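You operate a simulated robot arm through the tools that you are given. There is no shell and no other tool. Be economical: measure what you need, move in short steps, check, and stop when the job is done.

The job below is to be done with a simulated robot arm. You get a single attempt, and the scene is never put back.

TASK
Warm the sample mould up to the heat on the yellow card.
Fine: lid shut and clamped first; set the heat knob, switch the heater on and wait for the green lamp.
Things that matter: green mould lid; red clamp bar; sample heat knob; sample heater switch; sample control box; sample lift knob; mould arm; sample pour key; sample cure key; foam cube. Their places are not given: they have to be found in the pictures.

Only the result counts: the job must be done as asked and must still hold three seconds after the hand-in. Knocking over, shifting, dropping, spilling or breaking anything else fails it. Lids that push on must go on centred and level and be pressed home; caps that screw on are set level and turned clockwise until they are tight.

THE ROBOT
A 7-joint arm with a two-finger parallel gripper, fixed in place. Base frame: the origin is at the foot of the arm, x ahead of it, y to its left, z up. Lengths are in m, angles in degrees, forces in N, time in s.
With the tool pointing down near the work surface it reaches from about 0.22 to 0.58 m from the base axis. Its first joint turns from -66.0 to 66.0 degrees. Payload 2.5 kg.
Tool frame: the origin (TCP) lies between the finger pads and is the grasp point; the fingertips stand 0.023 m ahead of it; z points along the fingers, y is the line along which they close. Largest opening 0.094 m; finger width 0.038, thickness 0.01; the body of the gripper, 0.054 by 0.096 m, starts 0.039 m behind the TCP.
Orientation is that of the tool frame in the base frame, as [roll, pitch, yaw] about the fixed x, y, z axes, in that order (R = Rz(yaw) Ry(pitch) Rx(roll)). With the fingers straight down and closing along the base's y, the tool's x points along the base's -x, its y along +y and its z along -z.

THE INTERFACE
- The arm moves only by the tool play_rows. Its argument "increments" is a list of rows, each a list of 7 numbers: the shift along the tool's x, y, z in units of 50 mm (1.0 is 50 mm), then the turn, a rotation vector about the tool's x, y, z in units of 5 degrees (1.0 is 5 degrees), then the opening in per cent of the stroke, from 0 (shut) to 100 (fully open). In form: [[tx, ty, tz, ax, ay, az, grip], ...]. A call has 1 to 8 rows; each row shifts and turns the commanded pose from where the row before left it, along the tool's axes as they then stand. A call with a number of a shift or a turn outside -1 to 1 is refused whole. Each row takes 0.2 s and may step no farther than 0.05 m and 8.6 degrees from the row before; otherwise, or with a gripper value out of range, the whole call is refused. A pose out of reach is approached as far as the arm can. The call stops where the force on the tool passes 70 N (or 10 N more than at its start, if that is more) or the arm is blocked; 0.2 s more then pass. The fingers move at their own pace (about 0.108 m/s each) and stop on an object; they squeeze with about 29 N. The grip force told is the motor's: it shows also when the fingers shut on nothing. Time passes only in rows, and 0.2 s behind the last, so rows that do not move let the fingers close. It gives the time, the measured TCP pose, the force on the tool (base axes), the opening and the grip force at its end, in the units of the frame above (readings bear some noise).
- Cameras (640 x 400 px; columns grow to the right, rows downward): "scene" is fixed at [0.1139, -0.4026, 0.5413]; the picture's right is [0.88, -0.48, 0.00], its down [-0.29, -0.53, -0.80] and it looks along [0.38, 0.70, -0.60] (base axes); focal length 349 px, centre (320, 200). "wrist" rides on the gripper at [-0.039, 0, -0.044] in the tool frame; the picture's right is [0.00, -1.00, 0.00], its down [0.97, 0.00, -0.24] and it looks along [0.24, 0.00, 0.97] (tool axes); focal length 218 px, centre (320, 200).
- camera(camera): a new picture of that camera. No time passes.
- pixel_to_xyz(camera, pixels): for up to 12 pixels [column, row] of the newest picture of that camera ("zoom" is the newest enlarged one), the place [x, y, z] in the base frame of the surface seen there, good to about 0.002 m. No time passes.
- enlarge(camera, box): a new picture of the part [left, top, right, bottom] of that camera's present view, enlarged. No time passes.
- job_done(): hands the job in; it is judged then, once.

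Work in short steps. Measure before you move; look again where a grasp or a placing could have gone wrong, and mend it. You have 80 turns and 34 pictures in all, those below and enlarged ones among them. Open the gripper and draw the arm clear of the work before you hand the job in, unless the task says otherwise; then end with one line.

The tools are called after ">>>" by a JSON object that holds its "name" and its "arguments". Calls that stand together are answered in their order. play_rows: Moves the arm, as the interface text tells. Its arguments: {"type":"object","properties":{"increments":{"type":"array","items":{"type":"array","items":{"type":"number"}}}},"required":["increments"]} The other tools are called the same way: camera (camera) takes a picture; pixel_to_xyz (camera, pixels) gives the place of the surface under pixels of a picture; enlarge (camera, box) takes an enlarged picture of a part of a camera's view; job_done () hands the job in.

At the start:

```text
t: 0.0
position: [0.3518, 0.1358, 0.3095]
ee_rot: [-179.9, 0.1, 180.0]
wrist_force: [0.2, -0.5, -0.2]
finger_gap: 0.0939
gripper_force: 0.0
```

scene: 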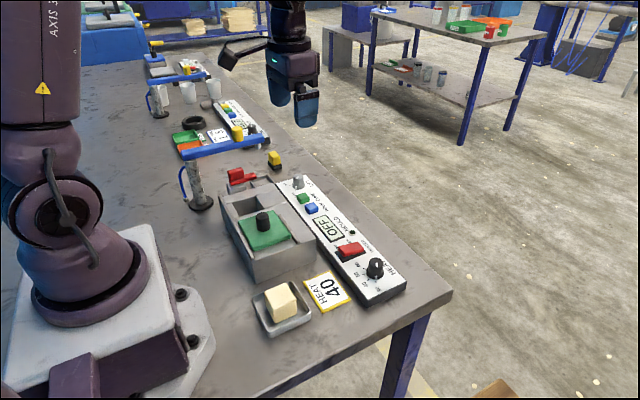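
wrist: 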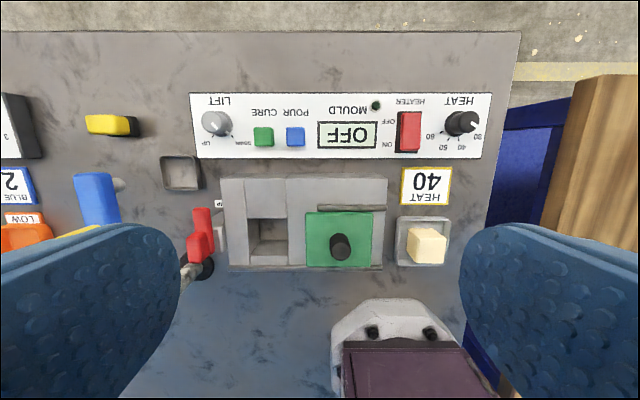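

The scene shows the mould block around (265,235), control box (340,240), and card "HEAT 40". I enlarge both views for detail.

>>> {"name": "enlarge", "arguments": {"camera": "scene", "box": [170, 130, 430, 340]}}

>>> {"name": "enlarge", "arguments": {"camera": "wrist", "box": [150, 80, 490, 290]}}

```text
1.90 times, centred on (300, 235) of scene
```

zoom: 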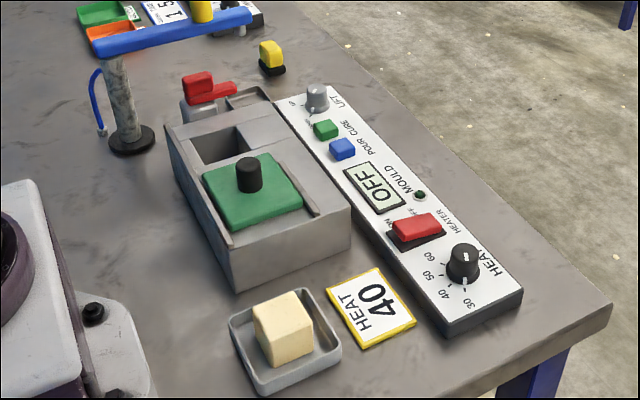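

```text
1.88 times, centred on (320, 185) of wrist
```

zoom: 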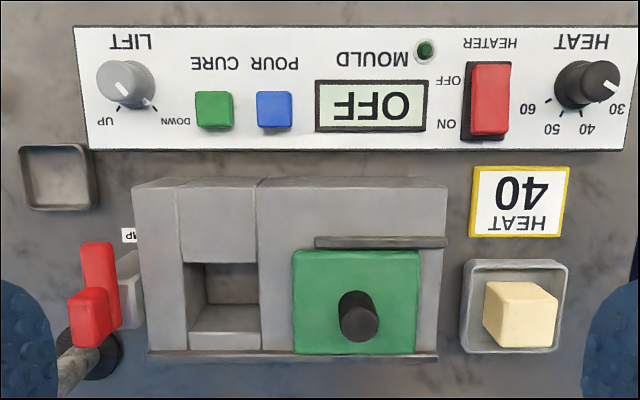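

The green lid slides along y (rails at front and back) over the open cavity; the red clamp sits at the left end. I measure the key points on the wrist zoom.

>>> {"name": "pixel_to_xyz", "arguments": {"camera": "zoom", "pixels": [[356, 300], [300, 260], [412, 260], [300, 345], [225, 280], [225, 325], [165, 270], [97, 255], [88, 305], [128, 285], [380, 243], [300, 355]]}}

>>> {"name": "pixel_to_xyz", "arguments": {"camera": "wrist", "pixels": [[408, 118], [410, 145], [458, 122], [470, 118], [447, 134], [463, 148], [444, 150], [432, 139], [476, 139], [375, 105], [215, 122], [295, 137]]}}

>>> {"name": "enlarge", "arguments": {"camera": "scene", "box": [215, 150, 315, 213]}}

>>> {"name": "enlarge", "arguments": {"camera": "wrist", "box": [380, 85, 500, 160]}}

```text
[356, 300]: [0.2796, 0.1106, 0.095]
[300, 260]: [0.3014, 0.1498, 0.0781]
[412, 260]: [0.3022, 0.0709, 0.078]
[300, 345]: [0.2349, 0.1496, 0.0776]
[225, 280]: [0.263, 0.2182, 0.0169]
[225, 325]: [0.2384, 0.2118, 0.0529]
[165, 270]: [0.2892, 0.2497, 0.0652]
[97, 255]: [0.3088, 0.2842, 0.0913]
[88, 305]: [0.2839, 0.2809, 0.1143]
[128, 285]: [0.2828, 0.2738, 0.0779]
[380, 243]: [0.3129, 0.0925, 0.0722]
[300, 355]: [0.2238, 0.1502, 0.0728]
```

```text
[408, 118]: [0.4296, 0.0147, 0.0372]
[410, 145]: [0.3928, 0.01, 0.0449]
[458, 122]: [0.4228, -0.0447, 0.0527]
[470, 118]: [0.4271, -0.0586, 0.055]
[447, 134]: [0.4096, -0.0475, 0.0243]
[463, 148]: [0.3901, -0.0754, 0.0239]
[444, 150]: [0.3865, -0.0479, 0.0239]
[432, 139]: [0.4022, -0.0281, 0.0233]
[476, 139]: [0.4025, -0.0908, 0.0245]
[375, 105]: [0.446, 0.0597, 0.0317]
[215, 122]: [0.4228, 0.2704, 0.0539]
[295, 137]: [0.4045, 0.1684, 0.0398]
```

```text
6.35 times, centred on (265, 182) of scene
```

zoom: 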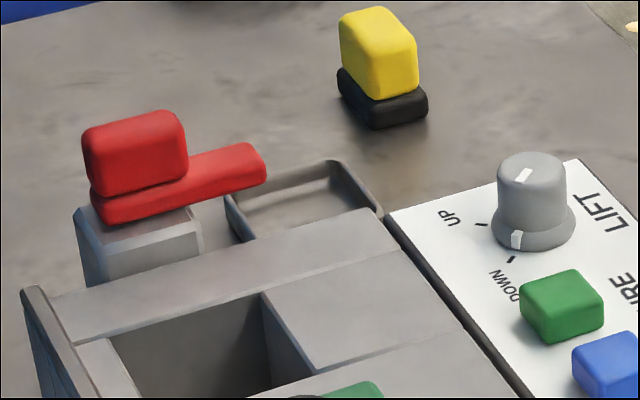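

```text
5.33 times, centred on (440, 122) of wrist
```

zoom: 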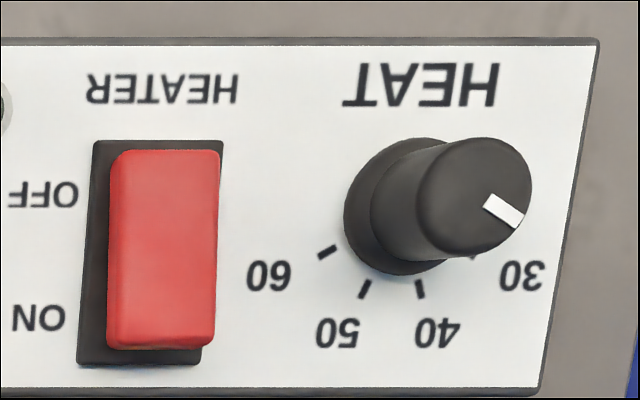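

Clamp bar points along +x on its post at (0.28,0.28); heat knob points at roughly 30 or below; lid centre near (0.268,0.110). I move over the lid knob for a closer look.

>>> {"name": "play_rows", "arguments": {"increments": [[0.55, -0.17, 0.6, 0, 0, 0, 60], [0.55, -0.17, 0.6, 0, 0, 0, 60], [0.54, -0.17, 0.6, 0, 0, 0, 60], [0, 0, 0, 0, 0, 0, 60]]}}

>>> {"name": "camera", "arguments": {"camera": "wrist"}}

```text
t: 1.0
position: [0.2695, 0.1105, 0.2168]
ee_rot: [180.0, 0.0, -180.0]
wrist_force: [0.5, -0.7, 0.1]
finger_gap: 0.0564
gripper_force: 0.1
```

```text
27 pictures are left
```

wrist: 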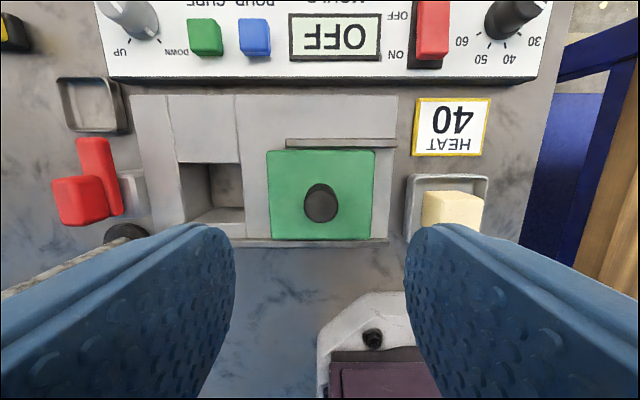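

The lid knob is at (321,203). I measure lid, cavity, rails and clamp from here.

>>> {"name": "pixel_to_xyz", "arguments": {"camera": "wrist", "pixels": [[321, 195], [321, 213], [272, 200], [372, 200], [340, 235], [340, 155], [182, 200], [242, 170], [140, 150], [390, 150], [210, 240], [290, 142]]}}

>>> {"name": "pixel_to_xyz", "arguments": {"camera": "wrist", "pixels": [[60, 205], [95, 200], [80, 182], [95, 142], [110, 150], [120, 212], [132, 190], [145, 180], [145, 215], [200, 155], [200, 120], [80, 218]]}}

```text
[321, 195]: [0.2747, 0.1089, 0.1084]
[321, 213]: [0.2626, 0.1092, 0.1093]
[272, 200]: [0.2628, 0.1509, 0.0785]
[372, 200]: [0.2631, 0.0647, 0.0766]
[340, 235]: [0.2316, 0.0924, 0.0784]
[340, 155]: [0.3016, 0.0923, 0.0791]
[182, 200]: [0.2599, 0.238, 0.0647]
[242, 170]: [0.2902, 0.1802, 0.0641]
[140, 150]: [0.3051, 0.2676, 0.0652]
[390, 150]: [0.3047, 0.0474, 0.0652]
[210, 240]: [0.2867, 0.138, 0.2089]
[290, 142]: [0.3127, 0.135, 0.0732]
```

```text
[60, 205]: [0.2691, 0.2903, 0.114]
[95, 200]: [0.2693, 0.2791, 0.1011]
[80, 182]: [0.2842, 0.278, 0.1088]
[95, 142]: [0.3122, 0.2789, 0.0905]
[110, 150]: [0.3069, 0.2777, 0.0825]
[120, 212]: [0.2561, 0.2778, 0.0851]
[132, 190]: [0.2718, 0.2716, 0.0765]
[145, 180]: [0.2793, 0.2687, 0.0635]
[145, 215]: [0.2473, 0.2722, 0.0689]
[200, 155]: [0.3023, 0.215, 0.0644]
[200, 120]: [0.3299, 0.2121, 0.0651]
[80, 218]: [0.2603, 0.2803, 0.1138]
```

Lid knob at (0.268, 0.109), top z 0.109; cavity y 0.183–0.238; so the lid has to slide about +0.10 in y. I descend to z≈0.106 and close.

>>> {"name": "play_rows", "arguments": {"increments": [[0.02, -0.02, 0.8, 0, 0, 0, 55], [0, 0, 0.8, 0, 0, 0, 55], [0, 0, 0.6, 0, 0, 0, 55], [0, 0, 0, 0, 0, 0, 0], [0, 0, 0, 0, 0, 0, 0], [0, 0, 0, 0, 0, 0, 0]]}}

```text
t: 2.4
position: [0.2679, 0.1093, 0.1077]
ee_rot: [179.9, 0.1, -179.9]
wrist_force: [-3.2, 16.1, -14.2]
finger_gap: 0.0258
gripper_force: 44.7
```

Knob gripped (gap 0.026). I slide gently toward +y.

>>> {"name": "play_rows", "arguments": {"increments": [[0, 0.2, 0, 0, 0, 0, 0], [0, 0.2, 0, 0, 0, 0, 0], [0, 0.2, 0, 0, 0, 0, 0]]}}

```text
t: 3.2
position: [0.2675, 0.1372, 0.1082]
ee_rot: [-179.9, -0.3, 179.9]
wrist_force: [-9.1, 0.6, -16.2]
finger_gap: 0.0254
gripper_force: 44.8
```

It moves freely; continue.

>>> {"name": "play_rows", "arguments": {"increments": [[0, 0.25, 0, 0, 0, 0, 0], [0, 0.25, 0, 0, 0, 0, 0], [0, 0.25, 0, 0, 0, 0, 0], [0, 0.25, 0, 0, 0, 0, 0], [0, 0.2, 0, 0, 0, 0, 0]]}}

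>>> {"name": "enlarge", "arguments": {"camera": "scene", "box": [190, 140, 350, 290]}}

```text
t: 4.4
position: [0.2675, 0.1996, 0.1089]
ee_rot: [180.0, -0.3, -179.9]
wrist_force: [-24.6, -0.2, 10.6]
finger_gap: 0.0256
gripper_force: 44.9
```

```text
2.67 times, centred on (270, 215) of scene
```

zoom: 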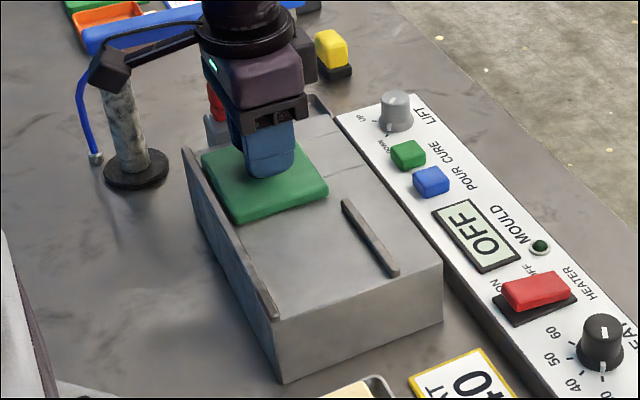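

The lid mostly covers the cavity; I creep farther while watching for an end stop, and relieve the x force a little.

>>> {"name": "play_rows", "arguments": {"increments": [[0.02, 0.06, 0, 0, 0, 0, 0], [0.0, 0.06, 0, 0, 0, 0, 0], [0.0, 0.06, 0, 0, 0, 0, 0]]}}

```text
t: 5.2
position: [0.2671, 0.2078, 0.1098]
ee_rot: [-180.0, -0.2, -179.9]
wrist_force: [-19.6, 0.9, 5.7]
finger_gap: 0.0256
gripper_force: 45.5
```

No stop yet at y=0.208; creep on.

>>> {"name": "play_rows", "arguments": {"increments": [[0.01, 0.05, 0, 0, 0, 0, 0], [0.0, 0.05, 0, 0, 0, 0, 0], [0, 0, 0, 0, 0, 0, 0]]}}

>>> {"name": "camera", "arguments": {"camera": "wrist"}}

```text
t: 6.0
position: [0.2677, 0.2095, 0.1085]
ee_rot: [-179.6, -0.2, 179.8]
wrist_force: [-16.9, -24.8, 22.0]
finger_gap: 0.0255
gripper_force: 45.0
```

```text
25 pictures are left
```

wrist: 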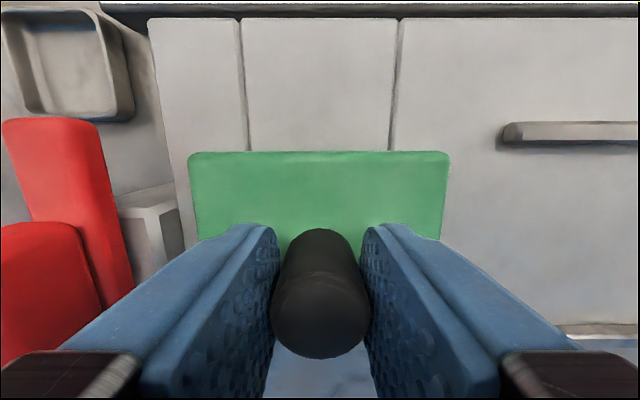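

The stop is reached (Fy −25 N) at y=0.2095, over the cavity centre. I release and rise.

>>> {"name": "play_rows", "arguments": {"increments": [[0, 0, 0, 0, 0, 0, 40], [0, 0, 0, 0, 0, 0, 40], [0, 0, -0.8, 0, 0, 0, 40], [0, 0, -0.8, 0, 0, 0, 40], [0, 0, -0.8, 0, 0, 0, 40], [0, 0, 0, 0, 0, 0, 40]]}}

>>> {"name": "camera", "arguments": {"camera": "wrist"}}

```text
t: 7.4
position: [0.2692, 0.2127, 0.2277]
ee_rot: [-179.9, 0.1, -180.0]
wrist_force: [0.6, 0.9, 0.2]
finger_gap: 0.0375
gripper_force: 0.0
```

```text
24 pictures are left
```

wrist: 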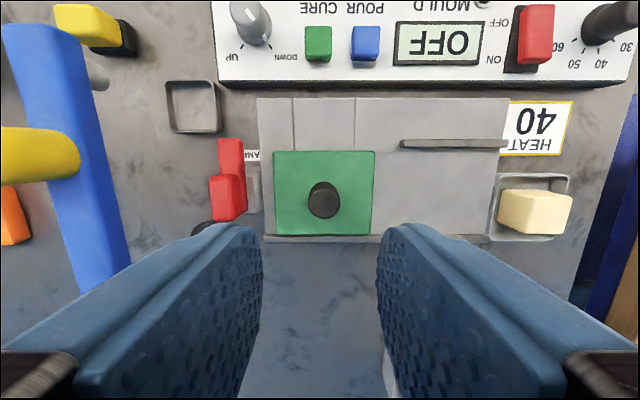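

Lid is level over the cavity. I take a close look at the clamp around (230,180) and measure it and the mould arm.

>>> {"name": "enlarge", "arguments": {"camera": "wrist", "box": [180, 125, 300, 245]}}

>>> {"name": "pixel_to_xyz", "arguments": {"camera": "wrist", "pixels": [[222, 180], [222, 216], [214, 196], [236, 190], [230, 143], [222, 165], [243, 160], [254, 180], [254, 205], [60, 45], [110, 270], [276, 200]]}}

```text
3.33 times, centred on (240, 185) of wrist
```

zoom: 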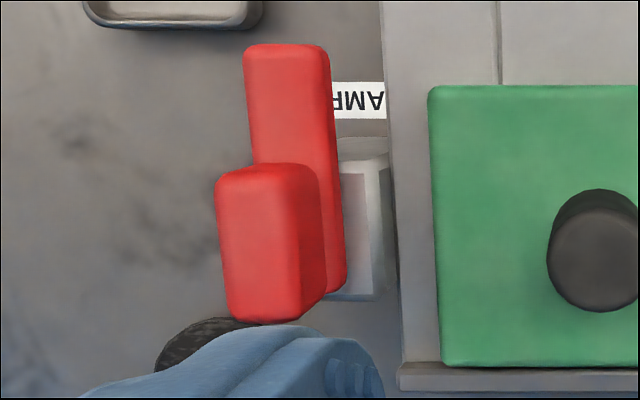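

```text
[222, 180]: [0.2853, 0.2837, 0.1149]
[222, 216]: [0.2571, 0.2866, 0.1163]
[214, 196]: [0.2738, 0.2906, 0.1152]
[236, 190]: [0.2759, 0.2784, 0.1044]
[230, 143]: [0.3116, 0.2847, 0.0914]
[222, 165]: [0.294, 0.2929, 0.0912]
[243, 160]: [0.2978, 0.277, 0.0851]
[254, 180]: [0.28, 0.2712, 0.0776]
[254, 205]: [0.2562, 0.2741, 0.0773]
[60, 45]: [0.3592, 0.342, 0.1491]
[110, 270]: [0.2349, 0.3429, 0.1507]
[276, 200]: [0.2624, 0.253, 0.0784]
```

Clamp: handle block x 0.256–0.286, y 0.279–0.292, top z 0.115, bar pointing +x; it needs a 90° clockwise turn to lie over the lid. I check clearance to the blue arm and yellow knob.

>>> {"name": "pixel_to_xyz", "arguments": {"camera": "wrist", "pixels": [[78, 45], [95, 120], [110, 180], [122, 250], [70, 155], [40, 140], [20, 170], [60, 180], [105, 85]]}}

>>> {"name": "camera", "arguments": {"camera": "scene"}}

```text
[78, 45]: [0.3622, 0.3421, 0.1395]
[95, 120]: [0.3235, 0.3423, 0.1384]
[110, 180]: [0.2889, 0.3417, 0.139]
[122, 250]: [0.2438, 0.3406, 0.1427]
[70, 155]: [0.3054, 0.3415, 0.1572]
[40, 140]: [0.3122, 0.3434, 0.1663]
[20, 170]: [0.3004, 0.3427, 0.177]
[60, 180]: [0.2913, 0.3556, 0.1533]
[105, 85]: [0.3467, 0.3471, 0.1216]
```

```text
22 pictures are left
```

scene: 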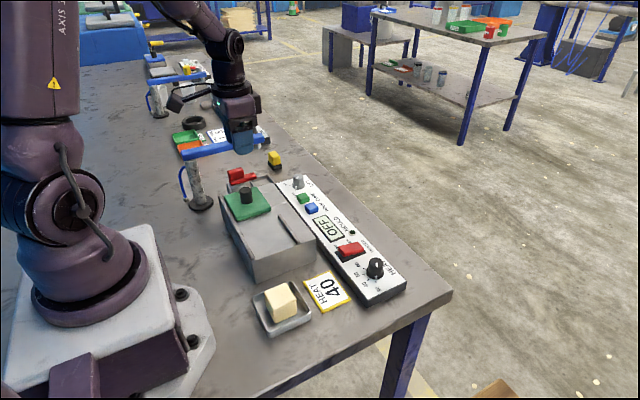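

The blue arm's near face is y≈0.341 (top 0.151) and the yellow knob starts there too; turning about (0.271,0.285) at TCP z≈0.122 keeps the body clear. I move above the clamp block and down, then grip.

>>> {"name": "play_rows", "arguments": {"increments": [[-0.02, 0.725, 0, 0, 0, 0, 40], [-0.02, 0.72, 0, 0, 0, 0, 40], [0, 0, 0.7, 0, 0, 0, 40], [0, 0, 0.7, 0, 0, 0, 40], [0, 0, 0.4, 0, 0, 0, 40], [0, 0, 0, 0, 0, 0, 40]]}}

>>> {"name": "camera", "arguments": {"camera": "wrist"}}

```text
t: 8.8
position: [0.2692, 0.2846, 0.1392]
ee_rot: [-179.9, 0.0, -180.0]
wrist_force: [-0.1, 1.3, 0.8]
finger_gap: 0.0378
gripper_force: 0.3
```

```text
21 pictures are left
```

wrist: 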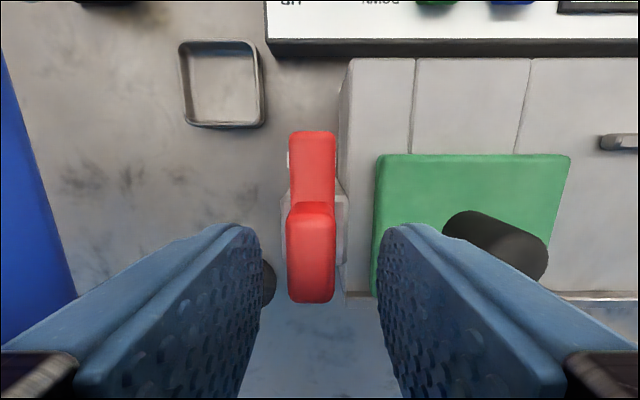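

The block is centred at column 312, a bit to +y. I measure block and post once more.

>>> {"name": "pixel_to_xyz", "arguments": {"camera": "wrist", "pixels": [[292, 250], [332, 250], [312, 215], [312, 295], [312, 137], [285, 210], [345, 210], [345, 190], [342, 262]]}}

```text
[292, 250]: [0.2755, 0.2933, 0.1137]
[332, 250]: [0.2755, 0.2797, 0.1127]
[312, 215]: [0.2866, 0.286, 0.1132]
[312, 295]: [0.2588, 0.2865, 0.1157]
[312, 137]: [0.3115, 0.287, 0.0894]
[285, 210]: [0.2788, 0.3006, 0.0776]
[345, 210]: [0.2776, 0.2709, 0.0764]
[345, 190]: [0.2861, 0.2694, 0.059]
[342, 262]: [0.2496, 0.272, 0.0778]
```

Block centre ≈(0.272,0.2865). I correct, go down 17 mm and grip.

>>> {"name": "play_rows", "arguments": {"increments": [[-0.04, 0.04, 0.34, 0, 0, 0, 40], [0, 0, 0, 0, 0, 0, 0], [0, 0, 0, 0, 0, 0, 0], [0, 0, 0, 0, 0, 0, 0]]}}

```text
t: 9.8
position: [0.271, 0.2868, 0.1216]
ee_rot: [-179.9, 0.0, 180.0]
wrist_force: [-0.4, 0.1, 3.7]
finger_gap: 0.0181
gripper_force: 45.1
```

Gripped with gap 0.018. I turn clockwise (+z of the tool) by 15° and check.

>>> {"name": "play_rows", "arguments": {"increments": [[0, 0, 0, 0, 0, 1, 0], [0, 0, 0, 0, 0, 1, 0], [0, 0, 0, 0, 0, 1, 0]]}}

>>> {"name": "camera", "arguments": {"camera": "wrist"}}

```text
t: 10.6
position: [0.2713, 0.2862, 0.122]
ee_rot: [-179.6, -0.2, 164.9]
wrist_force: [-11.6, -11.1, 8.9]
finger_gap: 0.0179
gripper_force: 44.7
```

```text
20 pictures are left
```

wrist: 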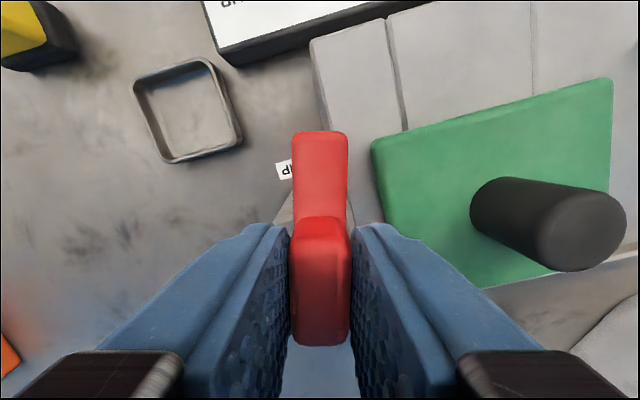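

The bar follows. Continue turning, watching forces.

>>> {"name": "play_rows", "arguments": {"increments": [[0, 0, 0, 0, 0, 1, 0], [0, 0, 0, 0, 0, 1, 0], [0, 0, 0, 0, 0, 1, 0], [0, 0, 0, 0, 0, 1, 0], [0, 0, 0, 0, 0, 1, 0], [0, 0, 0, 0, 0, 1, 0]]}}

```text
t: 12.0
position: [0.2693, 0.2835, 0.1212]
ee_rot: [-179.2, 0.0, 134.9]
wrist_force: [-21.3, -28.1, 15.3]
finger_gap: 0.0182
gripper_force: 44.9
```

The clamp drags the tool by about (−2,−3) mm, so the pivot is slightly off; I shift the command by that and continue turning.

>>> {"name": "play_rows", "arguments": {"increments": [[-0.014, -0.07, 0, 0, 0, 0, 0], [0, 0, 0, 0, 0, 1, 0], [0, 0, 0, 0, 0, 1, 0], [0, 0, 0, 0, 0, 1, 0], [0, 0, 0, 0, 0, 1, 0]]}}

```text
t: 13.2
position: [0.2686, 0.2826, 0.1217]
ee_rot: [-179.4, 0.2, 115.0]
wrist_force: [-23.1, -22.3, 8.5]
finger_gap: 0.0176
gripper_force: 45.1
```

>>> {"name": "play_rows", "arguments": {"increments": [[-0.01, -0.027, 0, 0, 0, 1, 0], [0, 0, 0, 0, 0, 1, 0], [0, 0, 0, 0, 0, 1, 0], [0, 0, 0, 0, 0, 1, 0], [0, 0, 0, 0, 0, 1, 0], [0, 0, 0, 0, 0, 0, 0]]}}

>>> {"name": "camera", "arguments": {"camera": "wrist"}}

```text
t: 14.6
position: [0.266, 0.2811, 0.1211]
ee_rot: [-179.2, 0.4, 89.9]
wrist_force: [-38.1, -14.0, 20.7]
finger_gap: 0.0181
gripper_force: 44.8
```

```text
19 pictures are left
```

wrist: 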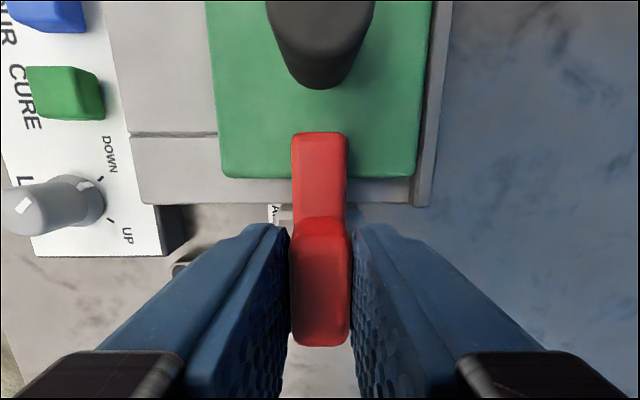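

The red bar now lies over the lid edge (tip at (320,135)). I relieve the side force and try a few more degrees to confirm a stop.

>>> {"name": "play_rows", "arguments": {"increments": [[-0.02, -0.04, 0, 0, 0, 0, 0], [0, 0, 0, 0, 0, 0.6, 0], [0, 0, 0, 0, 0, 0, 0]]}}

```text
t: 15.4
position: [0.2659, 0.2824, 0.1211]
ee_rot: [-179.6, 0.1, 87.1]
wrist_force: [-22.1, 2.4, -12.8]
finger_gap: 0.0178
gripper_force: 45.3
```

Release and rise, then look.

>>> {"name": "play_rows", "arguments": {"increments": [[0, 0, 0, 0, 0, 0, 40], [0, 0, 0, 0, 0, 0, 40], [0, 0, -0.9, 0, 0, 0, 40], [0, 0, -0.9, 0, 0, 0, 40], [0, 0, -0.9, 0, 0, 0, 40], [0, 0, 0, 0, 0, 0, 40]]}}

>>> {"name": "enlarge", "arguments": {"camera": "scene", "box": [180, 150, 340, 250]}}

>>> {"name": "camera", "arguments": {"camera": "wrist"}}

```text
t: 16.8
position: [0.2672, 0.2828, 0.2571]
ee_rot: [-180.0, 0.0, 87.0]
wrist_force: [0.0, -0.3, -0.6]
finger_gap: 0.0374
gripper_force: 0.1
```

```text
4.00 times, centred on (260, 200) of scene
```

zoom: 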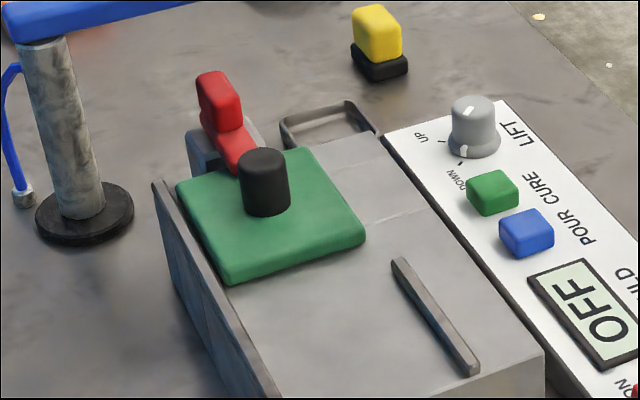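

```text
17 pictures are left
```

wrist: 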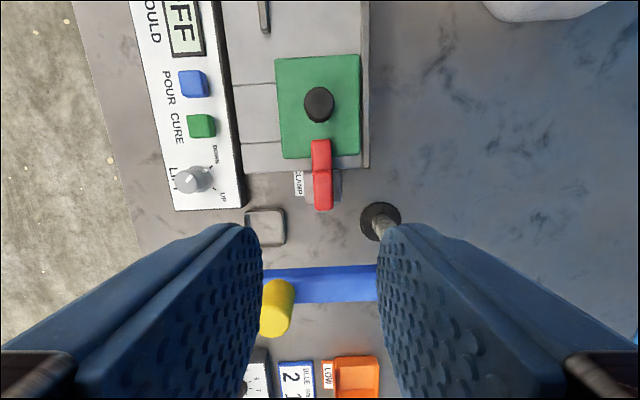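

Lid is shut and the clamp bar lies over it. I now turn the tool back to nominal yaw on the way to the heat knob.

>>> {"name": "play_rows", "arguments": {"increments": [[0, 0, 0, 0, 0, -1, 40], [0, 0, 0, 0, 0, -1, 40], [0, 0, 0, 0, 0, -1, 40], [0, 0, 0, 0, 0, -1, 40], [0, 0, 0, 0, 0, -1, 40], [0, 0, 0, 0, 0, -1, 40], [0, 0, 0, 0, 0, -1, 40], [0, 0, 0, 0, 0, -1, 40]]}}

>>> {"name": "play_rows", "arguments": {"increments": [[0, 0, 0, 0, 0, -1, 40], [0, 0, 0, 0, 0, -1, 40], [0, 0, 0, 0, 0, -1, 40], [0, 0, 0, 0, 0, -1, 40], [0, 0, 0, 0, 0, -1, 40], [0, 0, 0, 0, 0, -1, 40], [0, 0, 0, 0, 0, -1, 40], [0, 0, 0, 0, 0, -1, 40]]}}

>>> {"name": "play_rows", "arguments": {"increments": [[0, 0, 0, 0, 0, -1, 40], [0, 0, 0, 0, 0, -1, 40], [0, 0, 0, 0, 0, -0.6, 40], [-0.4, -0.8, 0, 0, 0, 0, 40], [-0.4, -0.8, 0, 0, 0, 0, 40], [-0.4, -0.8, 0, 0, 0, 0, 40], [-0.4, -0.8, 0, 0, 0, 0, 40], [-0.2, -0.8, 0, 0, 0, 0, 40]]}}

>>> {"name": "play_rows", "arguments": {"increments": [[-0.4, -0.9, 0, 0, 0, 0, 40], [-0.2, -0.9, 0, 0, 0, 0, 40], [0, -0.9, 0, 0, 0, 0, 40], [0, 0, 0, 0, 0, 0, 40]]}}

>>> {"name": "camera", "arguments": {"camera": "wrist"}}

```text
t: 18.6
position: [0.2674, 0.2828, 0.2582]
ee_rot: [-180.0, 0.1, 127.1]
wrist_force: [0.1, 0.3, 0.2]
finger_gap: 0.0379
gripper_force: 0.0
```

```text
t: 20.4
position: [0.2674, 0.2836, 0.2576]
ee_rot: [-180.0, 0.0, 167.1]
wrist_force: [0.8, -0.3, 0.5]
finger_gap: 0.0377
gripper_force: 0.0
```

```text
t: 22.2
position: [0.3567, 0.0827, 0.2572]
ee_rot: [-180.0, 0.1, -179.9]
wrist_force: [-0.1, -0.5, -0.4]
finger_gap: 0.0376
gripper_force: 0.1
```

```text
t: 23.2
position: [0.3866, -0.0522, 0.2568]
ee_rot: [179.9, -0.1, -179.9]
wrist_force: [0.8, -0.5, -0.1]
finger_gap: 0.0375
gripper_force: 0.2
```

```text
16 pictures are left
```

wrist: 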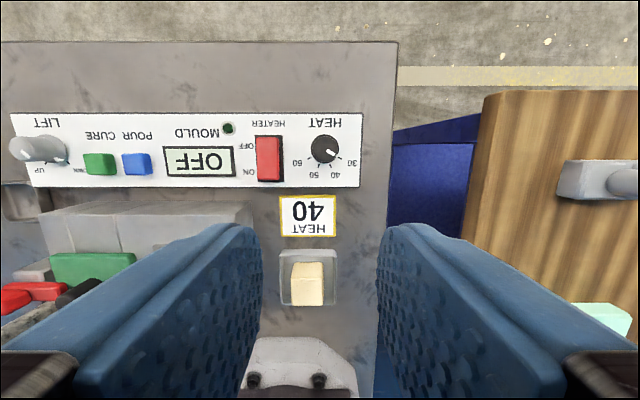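

The heat knob is at (324,149). I enlarge it to read the pointer and marks.

>>> {"name": "enlarge", "arguments": {"camera": "wrist", "box": [244, 110, 374, 192]}}

>>> {"name": "pixel_to_xyz", "arguments": {"camera": "wrist", "pixels": [[324, 143], [324, 150], [314, 145], [335, 145], [324, 155], [268, 150], [268, 178], [268, 140]]}}

```text
4.88 times, centred on (309, 151) of wrist
```

zoom: 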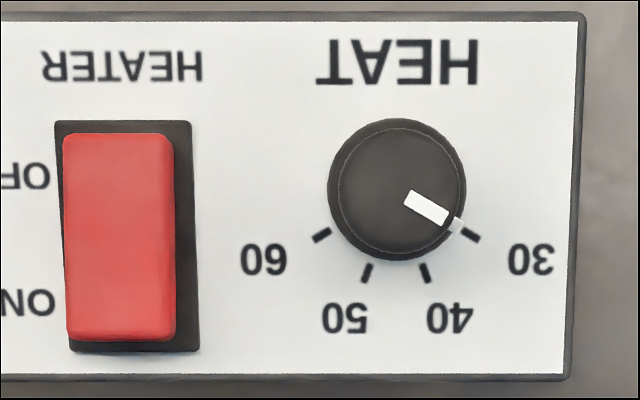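

```text
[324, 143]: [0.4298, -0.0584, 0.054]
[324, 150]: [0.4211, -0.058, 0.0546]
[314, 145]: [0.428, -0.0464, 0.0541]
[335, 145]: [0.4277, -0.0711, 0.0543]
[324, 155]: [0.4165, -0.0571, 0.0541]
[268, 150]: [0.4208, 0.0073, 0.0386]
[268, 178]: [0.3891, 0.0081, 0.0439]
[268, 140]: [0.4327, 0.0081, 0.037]
```

Pointer stands on 30; 40 lies 40° clockwise. I get the knob centre precisely from the zoom, along with the rocker ends.

>>> {"name": "pixel_to_xyz", "arguments": {"camera": "zoom", "pixels": [[345, 190], [457, 190], [400, 138], [400, 245], [475, 237], [427, 273], [366, 272], [320, 235], [120, 160], [120, 320], [120, 240]]}}

```text
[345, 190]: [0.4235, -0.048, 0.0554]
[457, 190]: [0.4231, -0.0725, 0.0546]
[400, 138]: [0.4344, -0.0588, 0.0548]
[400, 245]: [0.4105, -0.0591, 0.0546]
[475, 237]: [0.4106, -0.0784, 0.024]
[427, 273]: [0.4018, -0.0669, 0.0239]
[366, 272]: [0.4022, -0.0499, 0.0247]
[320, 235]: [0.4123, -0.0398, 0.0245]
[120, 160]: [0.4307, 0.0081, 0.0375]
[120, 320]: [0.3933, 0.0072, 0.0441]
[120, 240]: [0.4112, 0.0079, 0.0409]
```

Knob centre ≈(0.423,−0.059), z 0.024–0.055. I move over it, open to ~55% and descend part-way.

>>> {"name": "play_rows", "arguments": {"increments": [[-0.724, -0.136, 0, 0, 0, 0, 60], [0, 0, 0.9, 0, 0, 0, 60], [0, 0, 0.9, 0, 0, 0, 60], [0, 0, 0.9, 0, 0, 0, 60], [0, 0, 0, 0, 0, 0, 60]]}}

>>> {"name": "camera", "arguments": {"camera": "wrist"}}

```text
t: 24.4
position: [0.4232, -0.0586, 0.1212]
ee_rot: [179.9, 0.1, 180.0]
wrist_force: [1.1, -0.3, 0.5]
finger_gap: 0.0562
gripper_force: 0.0
```

```text
14 pictures are left
```

wrist: 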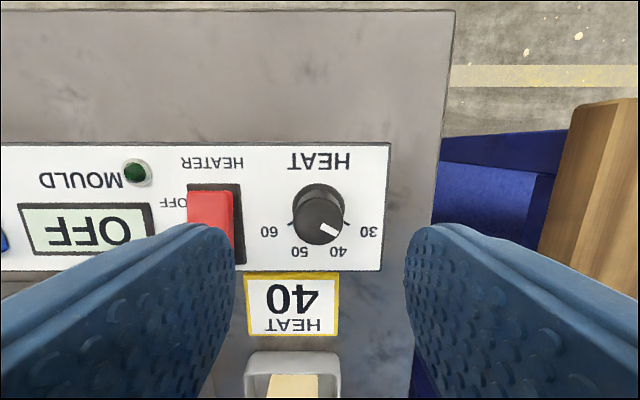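

Knob centred between the fingers (column 319). Descend to z≈0.054 and close.

>>> {"name": "play_rows", "arguments": {"increments": [[0, -0.01, 0.7, 0, 0, 0, 60], [0, 0, 0.64, 0, 0, 0, 60], [0, 0, 0, 0, 0, 0, 20], [0, 0, 0, 0, 0, 0, 0], [0, 0, 0, 0, 0, 0, 0]]}}

```text
t: 25.6
position: [0.4227, -0.0578, 0.0546]
ee_rot: [179.8, 0.0, 180.0]
wrist_force: [1.0, 11.8, -0.7]
finger_gap: 0.0277
gripper_force: 44.9
```

Gripped (gap 0.028). I relax y by 1.5 mm and turn 40° clockwise.

>>> {"name": "play_rows", "arguments": {"increments": [[0, 0.03, 0, 0, 0, 0, 0], [0, 0, 0, 0, 0, 1, 0], [0, 0, 0, 0, 0, 1, 0], [0, 0, 0, 0, 0, 1, 0], [0, 0, 0, 0, 0, 1, 0]]}}

>>> {"name": "play_rows", "arguments": {"increments": [[0, 0, 0, 0, 0, 1, 0], [0, 0, 0, 0, 0, 1, 0], [0, 0, 0, 0, 0, 1, 0], [0, 0, 0, 0, 0, 1, 0], [0, 0, 0, 0, 0, 0, 0]]}}

>>> {"name": "camera", "arguments": {"camera": "wrist"}}

```text
t: 26.8
position: [0.4226, -0.0572, 0.0562]
ee_rot: [-179.9, -0.2, 159.9]
wrist_force: [-21.7, 10.7, 26.5]
finger_gap: 0.0276
gripper_force: 45.3
```

```text
t: 28.0
position: [0.4226, -0.0566, 0.0548]
ee_rot: [-180.0, -0.2, 139.9]
wrist_force: [-21.4, 1.5, 24.7]
finger_gap: 0.0275
gripper_force: 45.4
```

```text
13 pictures are left
```

wrist: 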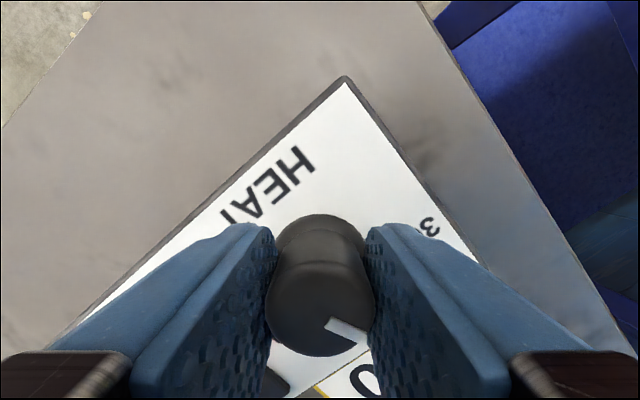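

The knob turned with the tool. Release, rise and check the pointer from above.

>>> {"name": "play_rows", "arguments": {"increments": [[0, 0, 0, 0, 0, 0, 55], [0, 0, 0, 0, 0, 0, 55], [0, 0, -0.8, 0, 0, 0, 55], [0, 0, -0.8, 0, 0, 0, 55], [0, 0, -0.8, 0, 0, -1, 55], [0, 0, -0.8, 0, 0, -1, 55], [0, 0, 0, 0, 0, -1, 55], [0, 0, 0, 0, 0, -1, 55]]}}

>>> {"name": "play_rows", "arguments": {"increments": [[0, 0, 0, 0, 0, -1, 55], [0, 0, 0, 0, 0, -1, 55], [0, 0, 0, 0, 0, -1, 55], [0.36, 0, 0, 0, 0, -1, 55], [0.36, 0, 0, 0, 0, 0, 55], [0, 0, 0, 0, 0, 0, 55]]}}

>>> {"name": "enlarge", "arguments": {"camera": "wrist", "box": [244, 110, 374, 192]}}

```text
t: 29.8
position: [0.4243, -0.058, 0.2148]
ee_rot: [179.9, 0.0, 160.1]
wrist_force: [0.3, -0.3, 0.3]
finger_gap: 0.0518
gripper_force: 0.0
```

```text
t: 31.2
position: [0.3866, -0.0566, 0.2155]
ee_rot: [180.0, 0.0, -179.9]
wrist_force: [0.4, -0.3, -0.4]
finger_gap: 0.0516
gripper_force: 0.1
```

```text
4.88 times, centred on (309, 151) of wrist
```

zoom: 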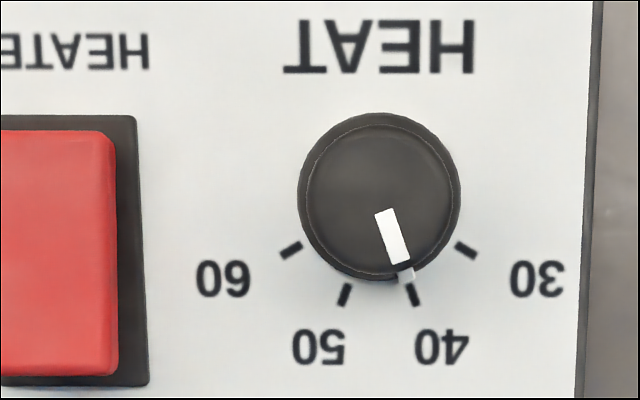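

Pointer is right on the 40 tick. Next the rocker's ON end at (≈0.390, 0.0075, z 0.044): close the fingers, go above it with the finger's front edge reaching x≈0.395, then press.

>>> {"name": "play_rows", "arguments": {"increments": [[0.106, 0.64, 0, 0, 0, 0, 0], [0.106, 0.64, 0, 0, 0, 0, 0], [0, 0, 0.9, 0, 0, 0, 0], [0, 0, 0.9, 0, 0, 0, 0], [0, 0, 0.5, 0, 0, 0, 0], [0, 0, 0, 0, 0, 0, 0]]}}

>>> {"name": "camera", "arguments": {"camera": "wrist"}}

```text
t: 32.6
position: [0.3762, 0.0088, 0.1003]
ee_rot: [179.9, 0.1, -179.9]
wrist_force: [-1.0, -0.4, 0.2]
finger_gap: 0.0
gripper_force: 28.5
```

```text
11 pictures are left
```

wrist: 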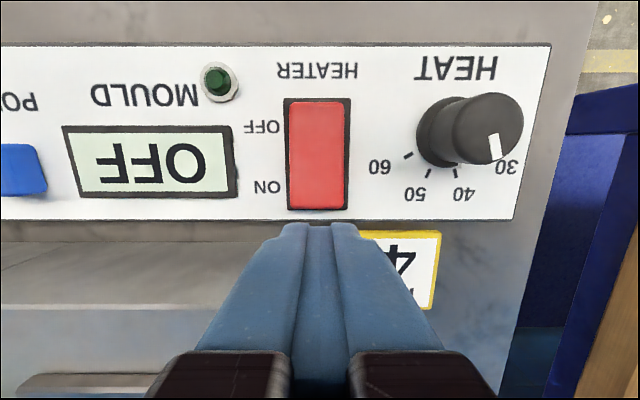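

I check where the rocker's ON end is before pressing.

>>> {"name": "pixel_to_xyz", "arguments": {"camera": "wrist", "pixels": [[318, 203], [318, 190], [318, 150], [318, 110], [295, 190], [343, 190], [318, 226]]}}

```text
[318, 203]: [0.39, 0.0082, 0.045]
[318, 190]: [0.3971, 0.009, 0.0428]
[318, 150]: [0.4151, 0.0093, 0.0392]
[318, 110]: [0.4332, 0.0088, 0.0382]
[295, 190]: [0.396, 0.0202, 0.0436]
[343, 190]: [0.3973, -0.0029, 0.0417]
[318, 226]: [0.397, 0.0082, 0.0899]
```

Finger front edge x≈0.397 overlaps the ON end (x≈0.387–0.397). Press down in steps.

>>> {"name": "play_rows", "arguments": {"increments": [[0, 0, 0.6, 0, 0, 0, 0], [0, 0, 0.1, 0, 0, 0, 0], [0, 0, 0.1, 0, 0, 0, 0], [0, 0, 0, 0, 0, 0, 0]]}}

>>> {"name": "enlarge", "arguments": {"camera": "scene", "box": [290, 200, 430, 310]}}

```text
t: 33.7
position: [0.3779, 0.0079, 0.0627]
ee_rot: [-179.9, -0.1, -180.0]
wrist_force: [-4.1, 0.0, 10.5]
finger_gap: 0.0
gripper_force: 29.4
stopped in row 4: the force on the tool passed its limit (the readings are from after the stop); the commanded pose is now the measured one
```

```text
3.64 times, centred on (360, 255) of scene
```

zoom: 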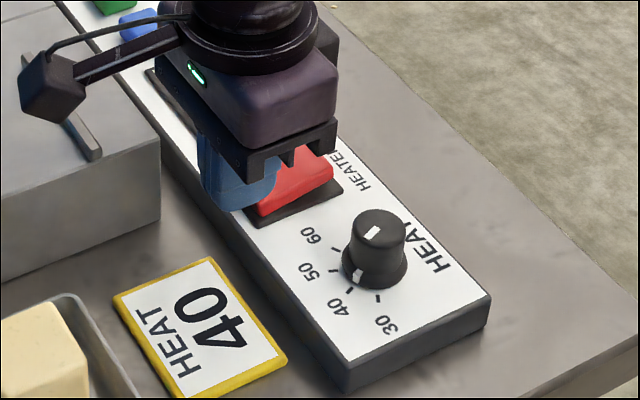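

The rocker looks tipped to ON. I rise and move back to see the display and rocker.

>>> {"name": "play_rows", "arguments": {"increments": [[0, 0, -0.8, 0, 0, 0, 0], [0, 0, -0.8, 0, 0, 0, 0], [0, 0.4, -0.8, 0, 0, 0, 0], [0, 0, 0, 0, 0, 0, 40]]}}

>>> {"name": "camera", "arguments": {"camera": "wrist"}}

```text
t: 34.7
position: [0.3789, 0.0268, 0.1811]
ee_rot: [-180.0, -0.2, -179.9]
wrist_force: [0.4, 0.0, -0.2]
finger_gap: 0.0377
gripper_force: 0.0
```

```text
9 pictures are left
```

wrist: 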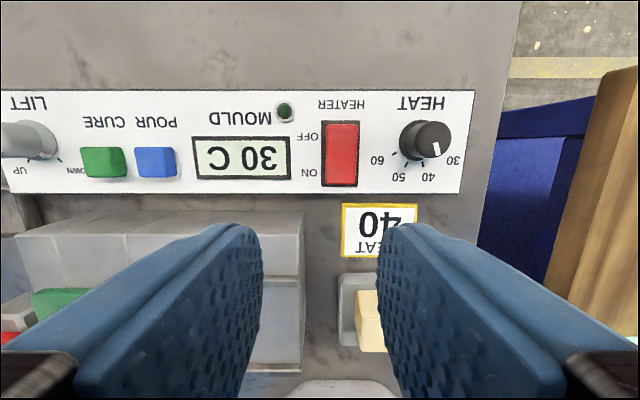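

Heater is on, display reads 30 C. I wait with still rows.

>>> {"name": "play_rows", "arguments": {"increments": [[0, 0, -0.5, 0, 0, 0, 60], [0, 0, 0, 0, 0, 0, 60], [0, 0, 0, 0, 0, 0, 60], [0, 0, 0, 0, 0, 0, 60], [0, 0, 0, 0, 0, 0, 60], [0, 0, 0, 0, 0, 0, 60], [0, 0, 0, 0, 0, 0, 60], [0, 0, 0, 0, 0, 0, 60]]}}

>>> {"name": "play_rows", "arguments": {"increments": [[0, 0, 0, 0, 0, 0, 60], [0, 0, 0, 0, 0, 0, 60], [0, 0, 0, 0, 0, 0, 60], [0, 0, 0, 0, 0, 0, 60], [0, 0, 0, 0, 0, 0, 60], [0, 0, 0, 0, 0, 0, 60], [0, 0, 0, 0, 0, 0, 60], [0, 0, 0, 0, 0, 0, 60]]}}

>>> {"name": "camera", "arguments": {"camera": "wrist"}}

```text
t: 36.5
position: [0.3782, 0.0276, 0.2061]
ee_rot: [-180.0, -0.1, -180.0]
wrist_force: [-0.2, 0.5, -0.4]
finger_gap: 0.0563
gripper_force: 0.0
```

```text
t: 38.3
position: [0.3782, 0.0274, 0.2046]
ee_rot: [-180.0, -0.1, -180.0]
wrist_force: [-0.9, -0.2, 0.2]
finger_gap: 0.0562
gripper_force: 0.0
```

```text
8 pictures are left
```

wrist: 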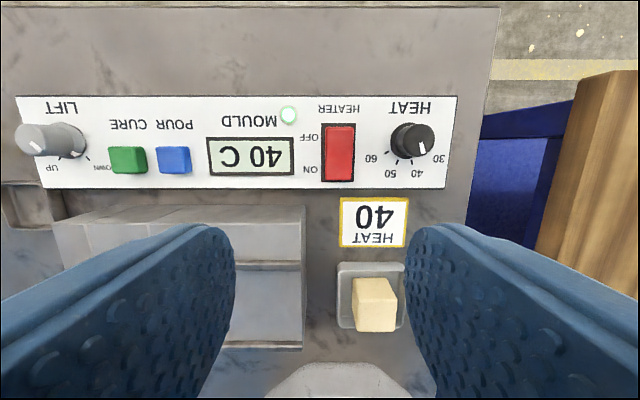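

Display shows 40 C and the lamp at (289,115) is lit green. I raise the arm clear and check the whole scene once more.

>>> {"name": "play_rows", "arguments": {"increments": [[0, 0, -0.8, 0, 0, 0, 60], [0, 0, -0.8, 0, 0, 0, 60], [0, 0, 0, 0, 0, 0, 60], [0, 0, 0, 0, 0, 0, 60], [0, 0, 0, 0, 0, 0, 60], [0, 0, 0, 0, 0, 0, 60]]}}

>>> {"name": "enlarge", "arguments": {"camera": "scene", "box": [170, 130, 430, 310]}}

>>> {"name": "camera", "arguments": {"camera": "wrist"}}

```text
t: 39.7
position: [0.378, 0.0276, 0.2866]
ee_rot: [-180.0, 0.0, 180.0]
wrist_force: [-0.1, 0.2, 0.2]
finger_gap: 0.0565
gripper_force: 0.1
```

```text
2.22 times, centred on (300, 220) of scene
```

zoom: 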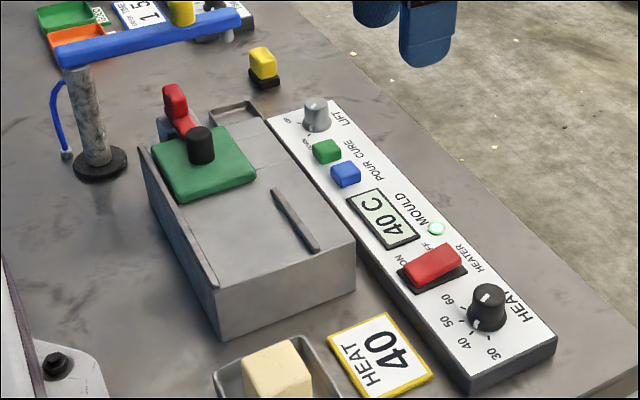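

```text
6 pictures are left
```

wrist: 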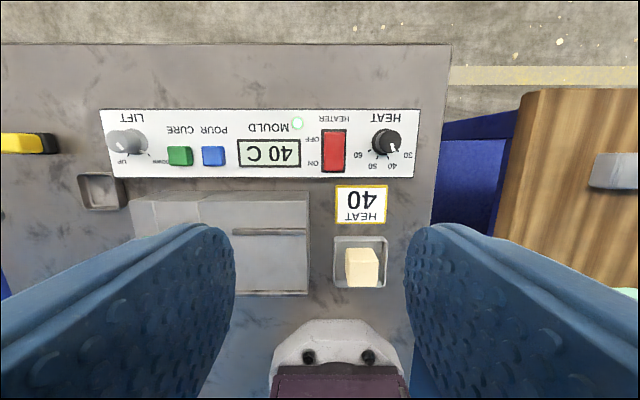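

The lid is shut and clamped, the display holds at 40 C with the green lamp lit, and the arm is clear, so I hand the job in.

>>> {"name": "job_done", "arguments": {}}

```text
The job is handed in.
```

The mould lid is shut and clamped, the heat knob is on 40, and the heater is on; the display read 40 C with the green lamp lit when I handed the job in.
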